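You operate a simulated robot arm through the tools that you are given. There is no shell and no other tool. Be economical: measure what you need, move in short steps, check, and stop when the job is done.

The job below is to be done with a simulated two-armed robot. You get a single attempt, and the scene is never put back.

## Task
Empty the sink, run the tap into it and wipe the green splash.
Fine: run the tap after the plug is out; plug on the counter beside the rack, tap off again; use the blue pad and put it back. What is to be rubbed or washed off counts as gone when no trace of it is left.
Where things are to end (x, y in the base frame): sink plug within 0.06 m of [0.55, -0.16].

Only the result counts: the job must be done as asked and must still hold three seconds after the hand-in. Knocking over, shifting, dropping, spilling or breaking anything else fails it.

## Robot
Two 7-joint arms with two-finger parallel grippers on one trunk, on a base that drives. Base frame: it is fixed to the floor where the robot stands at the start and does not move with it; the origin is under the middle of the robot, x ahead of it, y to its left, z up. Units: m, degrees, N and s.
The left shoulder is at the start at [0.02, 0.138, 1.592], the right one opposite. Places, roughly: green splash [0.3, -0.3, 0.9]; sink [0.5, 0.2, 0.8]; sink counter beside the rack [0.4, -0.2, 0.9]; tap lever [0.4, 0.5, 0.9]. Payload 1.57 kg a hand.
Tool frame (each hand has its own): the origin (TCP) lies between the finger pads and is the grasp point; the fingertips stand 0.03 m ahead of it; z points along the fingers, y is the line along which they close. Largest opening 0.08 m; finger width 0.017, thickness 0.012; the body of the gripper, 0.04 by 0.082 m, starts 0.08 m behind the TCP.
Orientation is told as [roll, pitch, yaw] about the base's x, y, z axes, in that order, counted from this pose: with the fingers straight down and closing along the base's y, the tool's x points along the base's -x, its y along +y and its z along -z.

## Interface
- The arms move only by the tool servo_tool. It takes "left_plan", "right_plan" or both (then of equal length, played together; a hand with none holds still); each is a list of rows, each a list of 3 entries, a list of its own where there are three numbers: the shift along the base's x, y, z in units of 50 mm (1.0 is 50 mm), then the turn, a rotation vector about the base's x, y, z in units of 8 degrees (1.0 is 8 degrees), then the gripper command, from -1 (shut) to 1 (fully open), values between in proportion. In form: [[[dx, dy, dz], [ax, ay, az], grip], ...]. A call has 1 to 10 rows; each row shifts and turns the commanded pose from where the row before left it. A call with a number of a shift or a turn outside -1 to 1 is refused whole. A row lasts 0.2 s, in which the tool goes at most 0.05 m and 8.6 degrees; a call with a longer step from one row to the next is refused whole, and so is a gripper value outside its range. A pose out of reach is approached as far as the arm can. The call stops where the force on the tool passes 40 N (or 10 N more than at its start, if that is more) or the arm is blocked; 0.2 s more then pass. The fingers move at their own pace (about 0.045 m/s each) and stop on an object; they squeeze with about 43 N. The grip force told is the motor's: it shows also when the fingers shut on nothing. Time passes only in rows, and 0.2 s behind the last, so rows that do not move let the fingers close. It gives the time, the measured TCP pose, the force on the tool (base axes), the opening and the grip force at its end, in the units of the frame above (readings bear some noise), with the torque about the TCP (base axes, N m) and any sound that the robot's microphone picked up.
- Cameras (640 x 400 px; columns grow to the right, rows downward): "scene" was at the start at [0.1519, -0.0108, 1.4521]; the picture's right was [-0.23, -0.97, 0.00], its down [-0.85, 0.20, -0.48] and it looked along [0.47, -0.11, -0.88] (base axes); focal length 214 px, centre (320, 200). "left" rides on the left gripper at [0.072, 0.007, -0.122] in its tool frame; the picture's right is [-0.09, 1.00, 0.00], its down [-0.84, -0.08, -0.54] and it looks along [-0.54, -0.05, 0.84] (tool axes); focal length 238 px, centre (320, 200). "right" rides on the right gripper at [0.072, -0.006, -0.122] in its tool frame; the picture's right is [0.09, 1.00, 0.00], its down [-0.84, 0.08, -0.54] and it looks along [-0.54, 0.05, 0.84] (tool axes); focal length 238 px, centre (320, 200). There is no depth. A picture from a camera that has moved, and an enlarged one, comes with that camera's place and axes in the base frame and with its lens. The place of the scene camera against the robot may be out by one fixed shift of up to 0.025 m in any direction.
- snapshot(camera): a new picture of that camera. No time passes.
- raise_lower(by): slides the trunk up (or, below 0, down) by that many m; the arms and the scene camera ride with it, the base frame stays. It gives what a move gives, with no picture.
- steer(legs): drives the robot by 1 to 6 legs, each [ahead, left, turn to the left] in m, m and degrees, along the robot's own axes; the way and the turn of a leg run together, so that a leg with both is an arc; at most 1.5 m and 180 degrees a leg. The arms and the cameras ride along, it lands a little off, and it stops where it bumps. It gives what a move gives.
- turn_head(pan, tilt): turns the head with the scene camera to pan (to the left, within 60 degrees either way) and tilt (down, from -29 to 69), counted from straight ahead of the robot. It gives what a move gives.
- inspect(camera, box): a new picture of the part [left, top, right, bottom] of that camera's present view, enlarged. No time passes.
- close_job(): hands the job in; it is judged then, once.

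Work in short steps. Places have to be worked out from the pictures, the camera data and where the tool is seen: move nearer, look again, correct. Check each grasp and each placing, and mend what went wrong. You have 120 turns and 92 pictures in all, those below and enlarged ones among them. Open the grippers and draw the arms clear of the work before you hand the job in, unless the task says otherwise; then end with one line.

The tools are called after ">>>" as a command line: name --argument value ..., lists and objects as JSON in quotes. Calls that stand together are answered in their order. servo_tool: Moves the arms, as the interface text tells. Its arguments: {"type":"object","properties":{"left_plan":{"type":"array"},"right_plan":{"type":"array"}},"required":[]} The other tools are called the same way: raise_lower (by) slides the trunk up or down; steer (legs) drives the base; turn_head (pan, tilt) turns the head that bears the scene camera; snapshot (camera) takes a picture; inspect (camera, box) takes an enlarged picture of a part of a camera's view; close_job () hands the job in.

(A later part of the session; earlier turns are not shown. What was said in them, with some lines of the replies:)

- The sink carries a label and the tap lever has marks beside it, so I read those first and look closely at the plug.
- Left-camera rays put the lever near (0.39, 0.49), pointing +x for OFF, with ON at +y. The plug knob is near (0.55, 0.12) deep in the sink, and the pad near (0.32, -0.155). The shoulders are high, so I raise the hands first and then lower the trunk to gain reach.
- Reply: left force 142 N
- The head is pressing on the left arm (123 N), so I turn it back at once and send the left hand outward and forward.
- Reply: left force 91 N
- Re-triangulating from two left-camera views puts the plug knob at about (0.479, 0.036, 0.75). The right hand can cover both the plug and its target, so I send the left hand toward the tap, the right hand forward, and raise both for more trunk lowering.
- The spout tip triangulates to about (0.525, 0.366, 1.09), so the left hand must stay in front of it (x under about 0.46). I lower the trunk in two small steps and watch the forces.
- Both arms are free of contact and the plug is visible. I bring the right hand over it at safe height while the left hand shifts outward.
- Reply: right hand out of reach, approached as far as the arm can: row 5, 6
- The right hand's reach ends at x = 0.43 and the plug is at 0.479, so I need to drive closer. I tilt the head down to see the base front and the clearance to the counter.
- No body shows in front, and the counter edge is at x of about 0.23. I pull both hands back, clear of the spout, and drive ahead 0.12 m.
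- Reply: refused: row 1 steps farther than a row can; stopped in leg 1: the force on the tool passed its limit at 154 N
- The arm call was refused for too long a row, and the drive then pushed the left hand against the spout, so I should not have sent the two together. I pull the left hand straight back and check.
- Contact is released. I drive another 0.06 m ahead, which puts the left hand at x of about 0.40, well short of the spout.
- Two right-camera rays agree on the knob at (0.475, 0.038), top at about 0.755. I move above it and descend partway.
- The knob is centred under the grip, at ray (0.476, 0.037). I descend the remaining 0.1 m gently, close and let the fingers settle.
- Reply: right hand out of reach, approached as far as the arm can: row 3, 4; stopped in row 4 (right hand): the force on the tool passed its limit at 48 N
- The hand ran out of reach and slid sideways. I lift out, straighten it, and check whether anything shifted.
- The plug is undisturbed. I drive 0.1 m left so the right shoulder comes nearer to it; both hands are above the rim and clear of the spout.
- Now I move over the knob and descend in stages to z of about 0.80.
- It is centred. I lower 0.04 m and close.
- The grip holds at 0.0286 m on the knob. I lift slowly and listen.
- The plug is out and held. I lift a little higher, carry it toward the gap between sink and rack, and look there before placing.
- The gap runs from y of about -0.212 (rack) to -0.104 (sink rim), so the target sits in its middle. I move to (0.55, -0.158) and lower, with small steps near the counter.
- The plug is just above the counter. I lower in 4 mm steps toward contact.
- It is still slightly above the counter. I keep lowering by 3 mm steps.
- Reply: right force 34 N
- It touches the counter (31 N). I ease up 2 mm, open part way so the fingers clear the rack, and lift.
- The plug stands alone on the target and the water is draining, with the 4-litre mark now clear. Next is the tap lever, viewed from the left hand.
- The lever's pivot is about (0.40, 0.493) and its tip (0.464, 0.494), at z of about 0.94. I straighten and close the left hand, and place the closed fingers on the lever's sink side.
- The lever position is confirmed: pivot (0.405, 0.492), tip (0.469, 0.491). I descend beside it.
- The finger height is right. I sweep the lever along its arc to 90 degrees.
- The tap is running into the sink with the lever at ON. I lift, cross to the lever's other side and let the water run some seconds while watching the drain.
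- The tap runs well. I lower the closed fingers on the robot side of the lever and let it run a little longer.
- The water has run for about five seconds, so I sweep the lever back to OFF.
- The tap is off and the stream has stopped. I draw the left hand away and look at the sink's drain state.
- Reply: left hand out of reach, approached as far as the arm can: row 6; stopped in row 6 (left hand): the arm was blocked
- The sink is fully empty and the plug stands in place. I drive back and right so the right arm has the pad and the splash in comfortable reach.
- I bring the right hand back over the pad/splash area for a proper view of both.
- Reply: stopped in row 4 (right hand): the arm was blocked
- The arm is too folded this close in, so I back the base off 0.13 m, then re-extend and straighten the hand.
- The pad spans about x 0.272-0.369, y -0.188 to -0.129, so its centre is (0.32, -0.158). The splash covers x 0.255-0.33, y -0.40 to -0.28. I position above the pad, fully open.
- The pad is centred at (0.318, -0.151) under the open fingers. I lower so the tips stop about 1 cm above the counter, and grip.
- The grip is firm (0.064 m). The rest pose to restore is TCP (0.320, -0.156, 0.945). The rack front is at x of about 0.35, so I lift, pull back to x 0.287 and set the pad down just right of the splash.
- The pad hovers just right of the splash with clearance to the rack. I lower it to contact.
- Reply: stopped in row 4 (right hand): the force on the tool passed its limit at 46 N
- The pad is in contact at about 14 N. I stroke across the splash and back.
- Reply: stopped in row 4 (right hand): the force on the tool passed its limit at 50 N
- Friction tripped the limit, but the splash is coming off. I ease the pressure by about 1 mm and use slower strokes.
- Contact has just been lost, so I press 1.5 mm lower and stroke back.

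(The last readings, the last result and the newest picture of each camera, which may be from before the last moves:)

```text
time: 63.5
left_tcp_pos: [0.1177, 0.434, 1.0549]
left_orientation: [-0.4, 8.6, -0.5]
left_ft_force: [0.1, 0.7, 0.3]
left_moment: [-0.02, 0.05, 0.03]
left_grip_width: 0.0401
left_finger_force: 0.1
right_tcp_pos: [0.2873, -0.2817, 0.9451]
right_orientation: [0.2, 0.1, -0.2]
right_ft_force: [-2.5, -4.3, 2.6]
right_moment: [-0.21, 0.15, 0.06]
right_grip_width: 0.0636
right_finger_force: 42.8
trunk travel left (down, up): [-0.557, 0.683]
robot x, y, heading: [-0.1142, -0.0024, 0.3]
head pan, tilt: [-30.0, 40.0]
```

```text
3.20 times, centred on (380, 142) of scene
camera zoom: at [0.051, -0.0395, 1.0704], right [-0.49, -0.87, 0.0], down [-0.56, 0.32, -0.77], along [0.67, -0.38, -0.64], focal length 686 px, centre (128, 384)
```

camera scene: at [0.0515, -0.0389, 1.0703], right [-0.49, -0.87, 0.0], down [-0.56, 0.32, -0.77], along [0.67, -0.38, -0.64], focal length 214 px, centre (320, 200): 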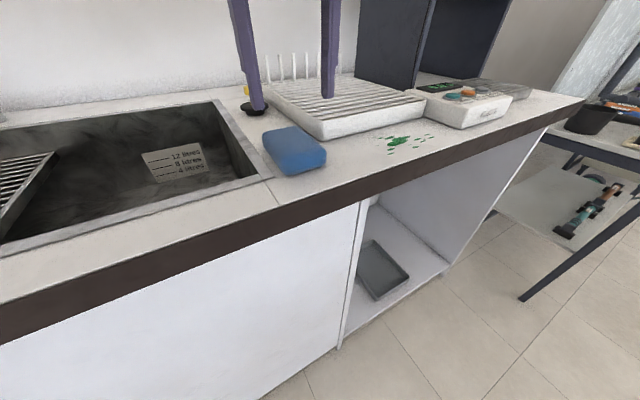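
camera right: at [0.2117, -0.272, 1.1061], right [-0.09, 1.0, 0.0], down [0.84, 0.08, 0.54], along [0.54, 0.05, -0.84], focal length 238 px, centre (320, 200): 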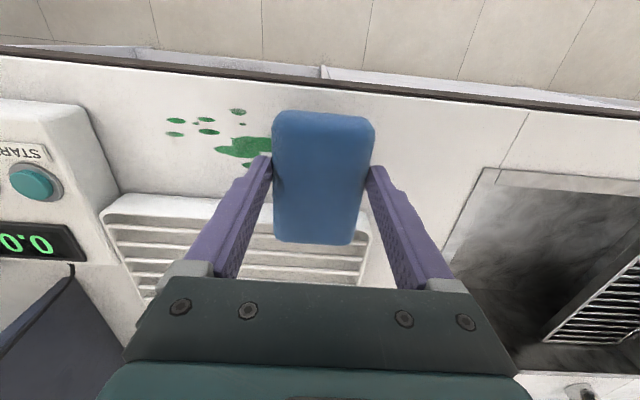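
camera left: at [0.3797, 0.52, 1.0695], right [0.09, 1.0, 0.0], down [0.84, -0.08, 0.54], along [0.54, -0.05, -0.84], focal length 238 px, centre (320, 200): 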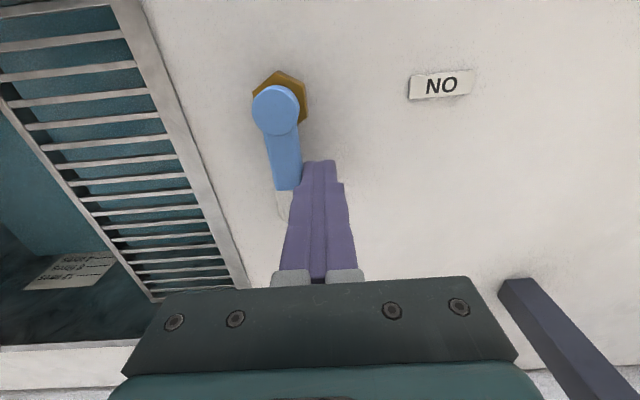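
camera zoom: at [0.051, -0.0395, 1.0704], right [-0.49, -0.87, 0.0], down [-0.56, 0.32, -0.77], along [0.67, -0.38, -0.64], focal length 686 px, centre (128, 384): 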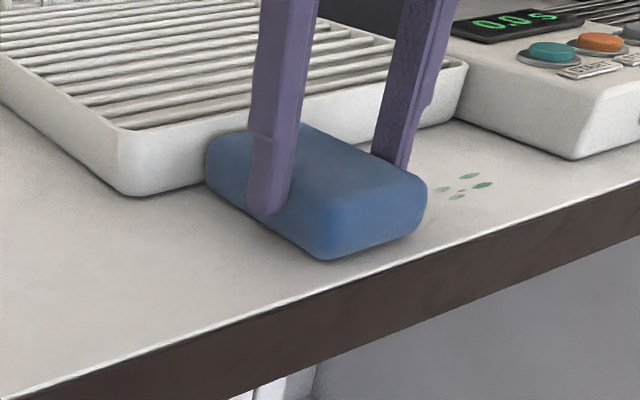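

Most of it is gone, with only faint left-hand spots remaining. I press slightly harder and stroke left again.

>>> servo_tool --right_plan '[[[0, -0.2, -0.04], [0, 0, 0], -1], [[0, -0.2, 0], [0, 0, 0], -1], [[0, -0.2, 0], [0, 0, 0], -1], [[0, -0.2, 0], [0, 0, 0], -1], [[0, -0.2, 0], [0, 0, 0], -1], [[0, -0.2, -0.01], [0, 0, 0], -1], [[0, -0.2, 0], [0, 0, 0], -1], [[0, -0.2, 0], [0, 0, 0], -1], [[0, -0.2, 0], [0, 0, 0], -1], [[0, -0.2, 0], [0, 0, 0], -1]]'

>>> servo_tool --right_plan '[[[0, 0.22, -0.01], [0, 0, 0], -1], [[0, 0.22, 0], [0, 0, 0], -1], [[0, 0.22, 0], [0, 0, 0], -1], [[0, -0.22, 0], [0, 0, 0], -1], [[0, -0.22, 0], [0, 0, 0], -1], [[0, -0.22, 0], [0, 0, 0], -1], [[0, 0.22, 0], [0, 0, 0], -1], [[0, 0.22, 0], [0, 0, 0], -1], [[0, 0.22, 0], [0, 0, 0], -1], [[0, 0.22, 0], [0, 0, 0], -1]]'

>>> inspect --camera "scene" --box '[280, 80, 480, 205]'

```text
time: 64.0
left_tcp_pos: [0.116, 0.4361, 1.0571]
left_orientation: [-0.3, 8.6, -0.4]
left_ft_force: [-0.7, 0.1, -0.3]
left_moment: [0.0, 0.03, 0.01]
left_grip_width: 0.0401
left_finger_force: 0.1
right_tcp_pos: [0.2868, -0.2829, 0.9438]
right_orientation: [1.1, 0.0, 0.5]
right_ft_force: [-8.0, 6.8, 11.7]
right_moment: [-0.09, 0.21, 0.01]
right_grip_width: 0.0636
right_finger_force: 43.2
trunk travel left (down, up): [-0.557, 0.683]
robot x, y, heading: [-0.1122, 0.0012, 0.5]
head pan, tilt: [-30.0, 40.0]
stopped in row 2 (right hand): the force on the tool passed its limit at 45 N (the readings are from after the stop); the commanded pose is now the measured one
```

```text
time: 65.1
left_tcp_pos: [0.1144, 0.4373, 1.057]
left_orientation: [-0.2, 8.6, -0.5]
left_ft_force: [-0.6, -1.2, -1.1]
left_moment: [-0.01, 0.0, 0.03]
left_grip_width: 0.04
left_finger_force: 0.1
right_tcp_pos: [0.2857, -0.2582, 0.9458]
right_orientation: [1.9, 0.0, 1.2]
right_ft_force: [-8.9, 6.8, 10.0]
right_moment: [-0.02, 0.26, 0.1]
right_grip_width: 0.0637
right_finger_force: 42.2
trunk travel left (down, up): [-0.557, 0.683]
robot x, y, heading: [-0.112, -0.0016, 0.2]
head pan, tilt: [-30.0, 40.0]
stopped in row 5 (right hand): the force on the tool passed its limit at 44 N (the readings are from after the stop); the commanded pose is now the measured one
```

```text
3.20 times, centred on (380, 142) of scene
camera zoom: at [0.0496, -0.037, 1.07], right [-0.49, -0.87, 0.0], down [-0.56, 0.32, -0.77], along [0.67, -0.38, -0.64], focal length 686 px, centre (128, 384)
```

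zoom: 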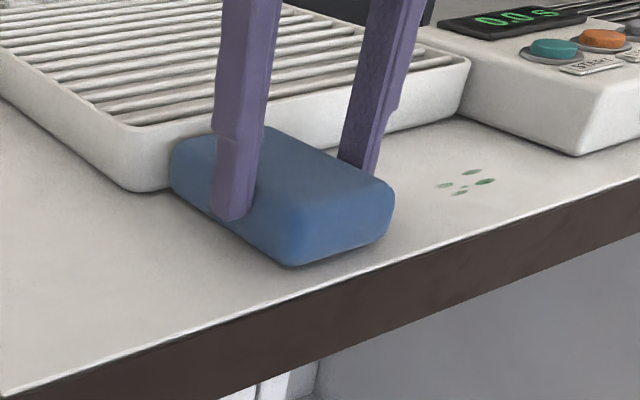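

There is too much pressure for long strokes. I lift, straighten, and carry the pad to the remaining left-hand spots for short, light rubs.

>>> servo_tool --right_plan '[[[0, 0, 0.25], [-0.24, 0, -0.15], -1], [[0, -0.7, 0], [0, 0, 0], -1], [[0, -0.7, 0], [0, 0, 0], -1], [[0, -0.6, 0], [0, 0, 0], -1], [[0, 0, -0.15], [0, 0, 0], -1], [[0, 0, -0.1], [0, 0, 0], -1]]'

```text
time: 66.5
left_tcp_pos: [0.114, 0.4363, 1.0553]
left_orientation: [-0.5, 8.8, -0.5]
left_ft_force: [1.2, 0.1, -0.4]
left_moment: [0.03, 0.01, 0.02]
left_grip_width: 0.04
left_finger_force: 0.1
right_tcp_pos: [0.2867, -0.3644, 0.946]
right_orientation: [-0.5, 0.1, -0.5]
right_ft_force: [-16.3, 0.1, 11.5]
right_moment: [0.39, -0.19, 0.54]
right_grip_width: 0.0637
right_finger_force: 43.1
trunk travel left (down, up): [-0.557, 0.683]
robot x, y, heading: [-0.1125, -0.0007, 0.8]
head pan, tilt: [-30.0, 40.0]
```

Here Fx is -16 N, so to be safe against the rack I ease 5 mm toward me, then rub in short strokes and look.

>>> servo_tool --right_plan '[[[-0.1, 0, 0.01], [0, 0, 0], -1], [[0, -0.15, 0], [0, 0, 0], -1], [[0, -0.15, 0], [0, 0, 0], -1], [[0, 0.15, 0], [0, 0, 0], -1], [[0, 0.15, 0], [0, 0, 0], -1], [[0, 0.15, 0], [0, 0, 0], -1], [[0, -0.15, 0], [0, 0, 0], -1], [[0, -0.15, 0], [0, 0, 0], -1], [[0, -0.15, 0], [0, 0, 0], -1]]'

>>> inspect --camera "scene" --box '[280, 80, 480, 205]'

>>> snapshot --camera "right"

```text
time: 68.5
left_tcp_pos: [0.1143, 0.4371, 1.0562]
left_orientation: [-0.3, 8.7, -0.5]
left_ft_force: [-0.7, 0.0, 0.0]
left_moment: [-0.02, -0.01, -0.02]
left_grip_width: 0.0399
left_finger_force: 0.1
right_tcp_pos: [0.2825, -0.3773, 0.9449]
right_orientation: [-0.2, 0.0, -0.3]
right_ft_force: [-1.0, -0.7, 0.3]
right_moment: [-0.01, 0.03, -0.02]
right_grip_width: 0.0637
right_finger_force: 43.3
trunk travel left (down, up): [-0.557, 0.683]
robot x, y, heading: [-0.1104, -0.0022, 0.5]
head pan, tilt: [-30.0, 40.0]
```

```text
3.20 times, centred on (380, 142) of scene
camera zoom: at [0.0508, -0.0378, 1.0704], right [-0.49, -0.87, 0.0], down [-0.56, 0.32, -0.77], along [0.67, -0.38, -0.64], focal length 686 px, centre (128, 384)
```

zoom: 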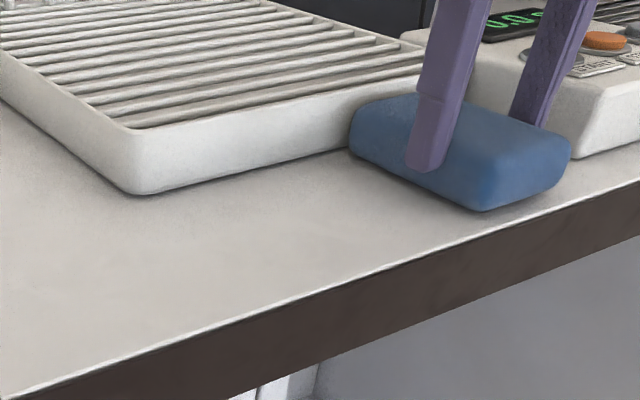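

```text
30 pictures are left
camera right: at [0.2094, -0.3826, 1.0673], right [-0.09, 1.0, 0.0], down [0.84, 0.08, 0.54], along [0.54, 0.04, -0.84], focal length 238 px, centre (320, 200)
```

right: 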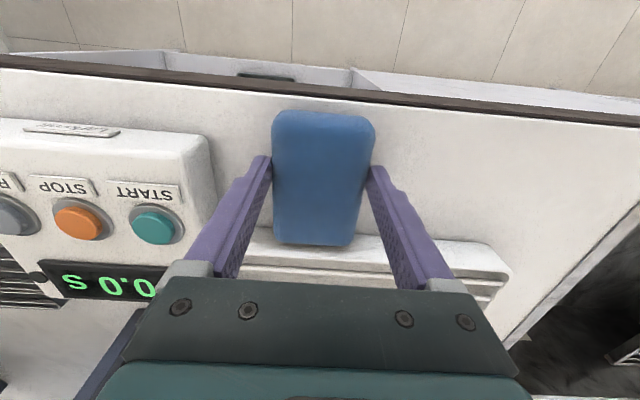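

The rest of the area is clean. I press 1.5 mm and rub this left zone a bit more, then lift to inspect.

>>> servo_tool --right_plan '[[[0, 0.1, -0.03], [0, 0, 0], -1], [[0, 0.15, 0], [0, 0, 0], -1], [[0, 0.15, 0], [0, 0, 0], -1], [[0, -0.15, 0], [0, 0, 0], -1], [[0, -0.15, 0], [0, 0, 0], -1], [[0, -0.15, 0], [0, 0, 0], -1], [[0, 0.15, 0], [0, 0, 0], -1], [[0, 0.15, 0], [0, 0, 0], -1], [[0, 0.15, 0], [0, 0, 0], -1]]'

>>> servo_tool --right_plan '[[[0, 0, 0.4], [0, 0, 0], -1], [[0, 0.7, 0.5], [0, 0, 0], -1], [[0, 0.9, 0], [0, 0, 0], -1], [[0, 0.9, 0], [0, 0, 0], -1]]'

>>> inspect --camera "scene" --box '[320, 100, 480, 200]'

>>> snapshot --camera "right"

```text
time: 70.5
left_tcp_pos: [0.1168, 0.4363, 1.0552]
left_orientation: [-0.4, 8.5, -0.4]
left_ft_force: [0.9, 0.2, 0.4]
left_moment: [-0.02, 0.01, 0.0]
left_grip_width: 0.0398
left_finger_force: 0.1
right_tcp_pos: [0.2818, -0.3571, 0.9453]
right_orientation: [-0.3, 0.0, -0.2]
right_ft_force: [0.0, -0.1, 0.1]
right_moment: [0.01, -0.06, -0.03]
right_grip_width: 0.0635
right_finger_force: 43.4
trunk travel left (down, up): [-0.557, 0.683]
robot x, y, heading: [-0.1105, 0.0014, 0.3]
head pan, tilt: [-30.0, 40.0]
```

```text
time: 71.5
left_tcp_pos: [0.1162, 0.4364, 1.0564]
left_orientation: [-0.3, 8.5, -0.4]
left_ft_force: [-0.5, -0.7, 0.3]
left_moment: [0.0, -0.02, 0.03]
left_grip_width: 0.0403
left_finger_force: 0.1
right_tcp_pos: [0.2853, -0.2287, 0.9888]
right_orientation: [-0.2, -0.1, -0.3]
right_ft_force: [0.0, 0.2, 0.4]
right_moment: [0.02, 0.0, -0.01]
right_grip_width: 0.0636
right_finger_force: 43.2
trunk travel left (down, up): [-0.557, 0.683]
robot x, y, heading: [-0.1127, -0.0025, 0.2]
head pan, tilt: [-30.0, 40.0]
```

```text
4.00 times, centred on (400, 150) of scene
camera zoom: at [0.0508, -0.0374, 1.0704], right [-0.49, -0.87, 0.0], down [-0.56, 0.32, -0.77], along [0.67, -0.38, -0.64], focal length 858 px, centre (0, 400)
```

zoom: 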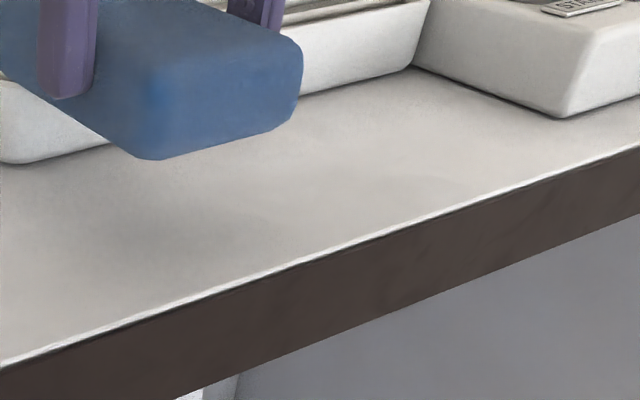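

```text
28 pictures are left
camera right: at [0.2115, -0.2344, 1.1092], right [-0.09, 1.0, 0.0], down [0.84, 0.08, 0.54], along [0.54, 0.04, -0.84], focal length 238 px, centre (320, 200)
```

right: 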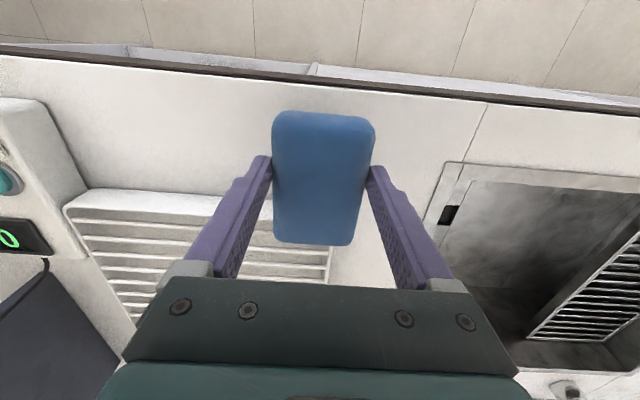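

It looks clean; I zoom in to check for faint traces, including the strip by the rack front.

>>> inspect --camera "right" --box '[80, 75, 280, 200]'

```text
3.20 times, centred on (180, 138) of right
camera zoom: at [0.2115, -0.2344, 1.1092], right [-0.09, 1.0, 0.0], down [0.84, 0.08, 0.54], along [0.54, 0.04, -0.84], focal length 763 px, centre (768, 400)
```

zoom: 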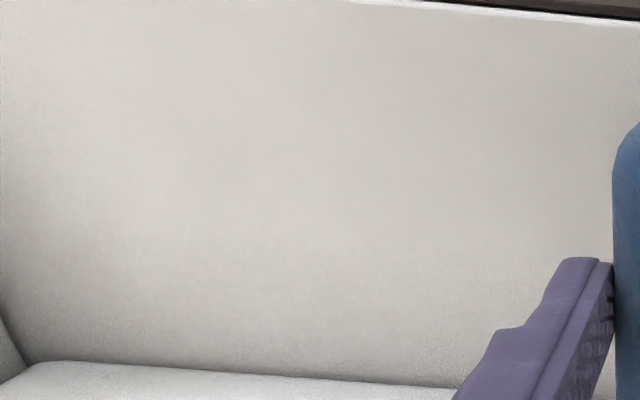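

No trace is visible. I carry the pad back, y first and then x to clear the rack, and lower to its rest height.

>>> servo_tool --right_plan '[[[0, 0.5, 0.2], [0, 0, 0], -1], [[0, 0.5, 0], [0, 0, 0], -1], [[0, 0.46, 0], [0.03, 0, 0.04], -1], [[0.35, 0, 0], [0, 0, 0], -1], [[0.35, 0, 0], [0, 0, 0], -1], [[0, 0, -0.5], [0, 0, 0], -1], [[0, 0, -0.3], [0, 0, 0], -1], [[0, 0, -0.12], [0, 0, 0], -1]]'

>>> snapshot --camera "right"

>>> inspect --camera "scene" --box '[200, 80, 400, 205]'

```text
time: 73.3
left_tcp_pos: [0.1165, 0.4354, 1.0557]
left_orientation: [-0.4, 8.6, -0.3]
left_ft_force: [-0.4, 0.5, -0.5]
left_moment: [0.02, 0.02, 0.0]
left_grip_width: 0.0399
left_finger_force: 0.1
right_tcp_pos: [0.3197, -0.158, 0.9534]
right_orientation: [0.0, 0.0, 0.1]
right_ft_force: [-0.1, 0.0, -0.4]
right_moment: [0.0, 0.06, 0.02]
right_grip_width: 0.0636
right_finger_force: 43.5
trunk travel left (down, up): [-0.557, 0.683]
robot x, y, heading: [-0.1083, -0.0017, 0.5]
head pan, tilt: [-30.0, 40.0]
```

```text
26 pictures are left
camera right: at [0.2452, -0.1649, 1.0741], right [-0.09, 1.0, 0.0], down [0.84, 0.08, 0.54], along [0.54, 0.05, -0.84], focal length 238 px, centre (320, 200)
```

right: 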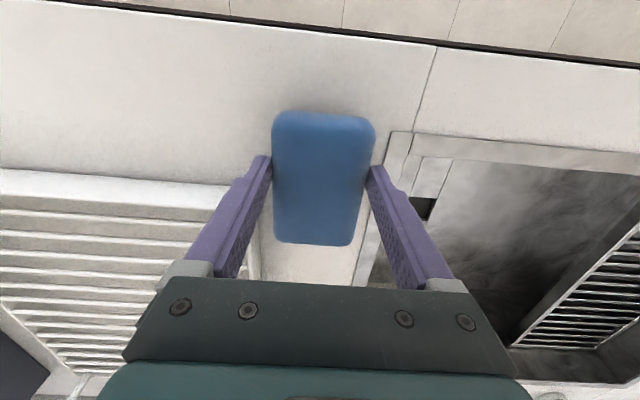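

```text
3.20 times, centred on (300, 142) of scene
camera zoom: at [0.0507, -0.0377, 1.0704], right [-0.49, -0.87, 0.0], down [-0.56, 0.32, -0.77], along [0.67, -0.38, -0.64], focal length 686 px, centre (384, 384)
```

zoom: 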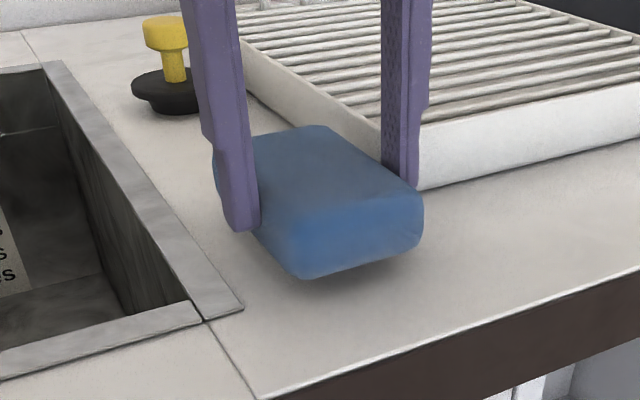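

It hangs about 8 mm up. I lower to contact, open enough to release and lift clear.

>>> servo_tool --right_plan '[[[0, 0.05, -0.1], [0, 0, 0], -1], [[0, 0, -0.05], [0, 0, 0], -1], [[0, 0, 0], [0, 0, 0], 0.85], [[0, 0, 0], [0, 0, 0], 0.85], [[0, 0, 0.4], [0, 0, 0], 0.85], [[0, 0, 0.8], [0, 0, 0], 0.85], [[0, 0, 0.9], [0, 0, 0], 0.85]]'

>>> snapshot --camera "right"

>>> snapshot --camera "scene"

```text
time: 74.9
left_tcp_pos: [0.117, 0.4359, 1.0562]
left_orientation: [-0.4, 8.7, -0.4]
left_ft_force: [0.7, -0.2, 0.2]
left_moment: [0.02, 0.0, 0.01]
left_grip_width: 0.04
left_finger_force: 0.0
right_tcp_pos: [0.3211, -0.1561, 1.0545]
right_orientation: [0.1, -0.1, 0.0]
right_ft_force: [-0.1, 0.0, -0.2]
right_moment: [-0.02, 0.0, 0.01]
right_grip_width: 0.0739
right_finger_force: 0.0
trunk travel left (down, up): [-0.557, 0.683]
robot x, y, heading: [-0.1122, -0.0034, 0.4]
head pan, tilt: [-30.0, 40.0]
```

```text
24 pictures are left
camera right: at [0.2473, -0.1626, 1.176], right [-0.09, 1.0, 0.0], down [0.84, 0.08, 0.54], along [0.54, 0.05, -0.84], focal length 238 px, centre (320, 200)
```

right: 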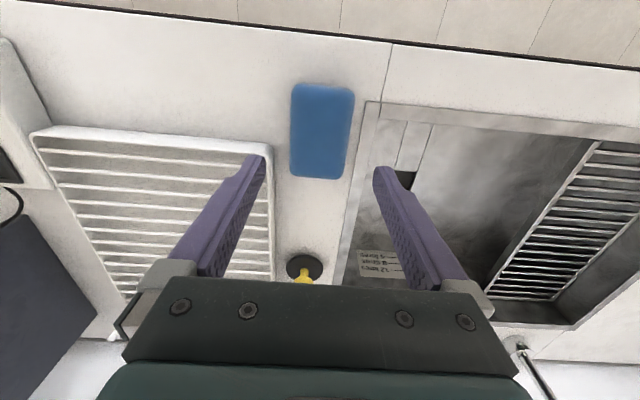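

```text
23 pictures are left
camera scene: at [0.0509, -0.0378, 1.0704], right [-0.49, -0.87, 0.0], down [-0.56, 0.32, -0.77], along [0.67, -0.38, -0.64], focal length 214 px, centre (320, 200)
```

scene: 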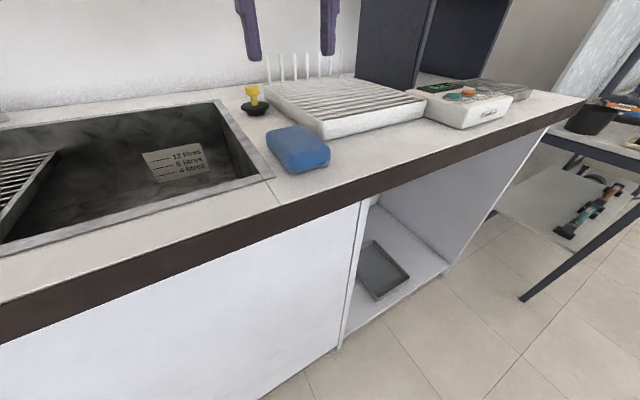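

The pad is back and the rack has not moved. I raise both hands clear, then verify the tap lever and zoom on the wiped area.

>>> servo_tool --left_plan '[[[0, 0, 0.5], [0, 0, 0], 0.5], [[0, 0, 0], [0, 0, 0], 1]]' --right_plan '[[[0, 0, 0.6], [0, 0, 0], 1], [[0, -0.4, 0], [0, 0, 0], 1]]'

>>> inspect --camera "scene" --box '[320, 100, 480, 200]'

>>> inspect --camera "right" --box '[100, 20, 340, 170]'

>>> turn_head --pan 35 --tilt 30

>>> snapshot --camera "scene"

```text
time: 75.5
left_tcp_pos: [0.1192, 0.4344, 1.0802]
left_orientation: [-0.5, 8.6, -0.4]
left_ft_force: [-0.7, 0.1, 0.0]
left_moment: [0.01, 0.02, 0.01]
left_grip_width: 0.0799
left_finger_force: 0.1
right_tcp_pos: [0.3179, -0.1762, 1.0798]
right_orientation: [0.0, -0.1, 0.1]
right_ft_force: [0.9, -0.5, -0.8]
right_moment: [-0.01, 0.0, -0.01]
right_grip_width: 0.0799
right_finger_force: 0.1
trunk travel left (down, up): [-0.557, 0.683]
robot x, y, heading: [-0.1141, -0.0005, 0.5]
head pan, tilt: [-30.0, 40.0]
```

```text
4.00 times, centred on (400, 150) of scene
camera zoom: at [0.0508, -0.0379, 1.0704], right [-0.49, -0.87, 0.0], down [-0.56, 0.32, -0.77], along [0.67, -0.38, -0.64], focal length 858 px, centre (0, 400)
```

zoom: 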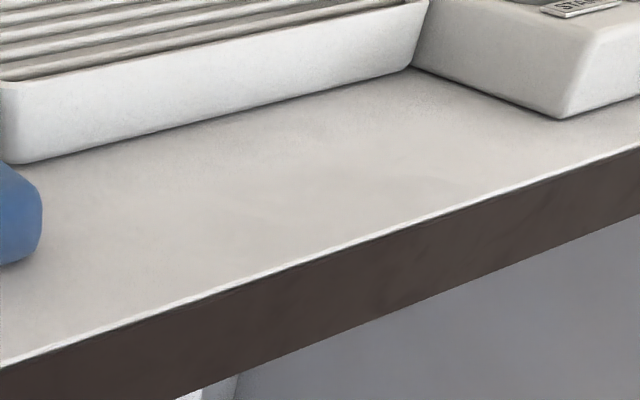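

```text
2.67 times, centred on (220, 95) of right
camera zoom: at [0.245, -0.1837, 1.2018], right [-0.09, 1.0, 0.0], down [0.84, 0.08, 0.54], along [0.54, 0.05, -0.84], focal length 636 px, centre (587, 480)
```

zoom: 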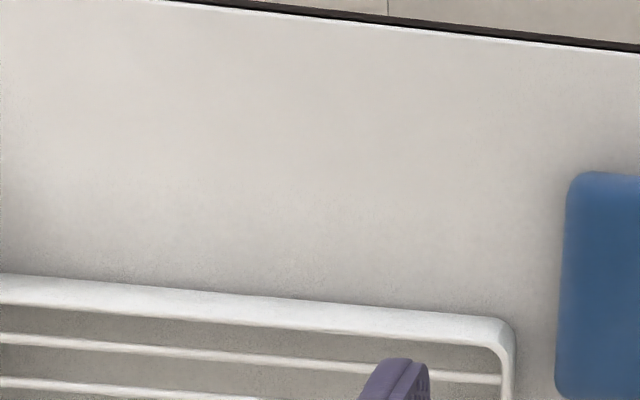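

```text
time: 76.8
left_tcp_pos: [0.1194, 0.4356, 1.0803]
left_orientation: [-0.3, 8.6, -0.3]
left_ft_force: [-0.3, 0.0, -0.1]
left_moment: [-0.01, -0.01, -0.01]
left_grip_width: 0.08
left_finger_force: 0.0
right_tcp_pos: [0.318, -0.1764, 1.0808]
right_orientation: [0.0, -0.1, 0.1]
right_ft_force: [-0.5, 0.0, 0.8]
right_moment: [0.02, -0.01, 0.0]
right_grip_width: 0.0801
right_finger_force: 0.0
trunk travel left (down, up): [-0.557, 0.683]
robot x, y, heading: [-0.1117, -0.0004, 0.4]
head pan, tilt: [35.0, 30.0]
```

```text
20 pictures are left
camera scene: at [0.0506, 0.0566, 1.0857], right [0.58, -0.82, 0.0], down [-0.41, -0.29, -0.87], along [0.71, 0.5, -0.5], focal length 214 px, centre (320, 200)
```

scene: 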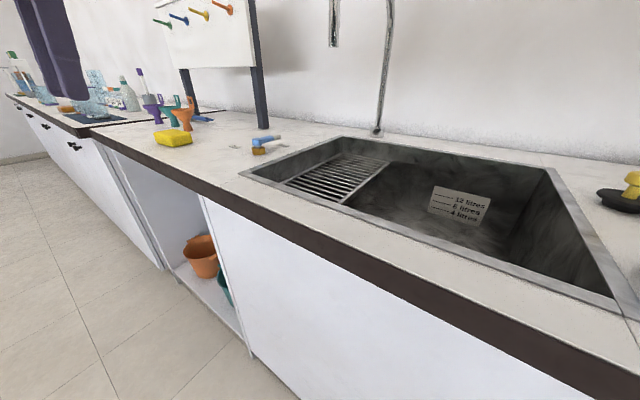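

The sink is empty, the tap is off, the splash is gone, and the plug and pad are in place. I back the arms off from the counter.

>>> steer --legs '[[-0.2, 0, 0]]'

>>> snapshot --camera "scene"

```text
time: 78.4
left_tcp_pos: [-0.0776, 0.434, 1.0804]
left_orientation: [-0.4, 8.6, -0.5]
left_ft_force: [0.3, -1.1, -0.1]
left_moment: [0.0, -0.01, 0.0]
left_grip_width: 0.0799
left_finger_force: 0.1
right_tcp_pos: [0.1192, -0.1769, 1.0808]
right_orientation: [0.0, -0.1, 0.0]
right_ft_force: [0.4, 0.3, -0.2]
right_moment: [0.0, 0.01, 0.01]
right_grip_width: 0.0802
right_finger_force: 0.2
trunk travel left (down, up): [-0.557, 0.683]
robot x, y, heading: [-0.3095, -0.0013, 0.2]
head pan, tilt: [35.0, 30.0]
```

```text
19 pictures are left
camera scene: at [-0.1468, 0.055, 1.0857], right [0.58, -0.82, 0.0], down [-0.41, -0.29, -0.87], along [0.71, 0.5, -0.5], focal length 214 px, centre (320, 200)
```

scene: 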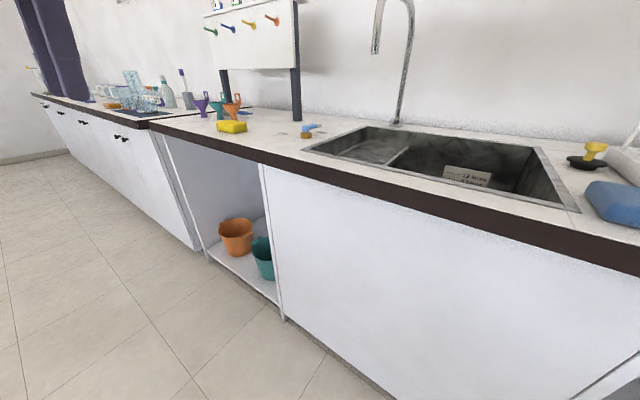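

Everything is in its place and both hands are open and clear, so I hand the job in.

>>> close_job

```text
The job is handed in.
```

The sink is empty, with the plug on the counter at about (0.55, -0.16); the tap was run after the plug was out and is off again, and the green splash is wiped off with the blue pad back in its place. While I was driving up, the left hand bumped the tap spout once; I saw no shift or damage.
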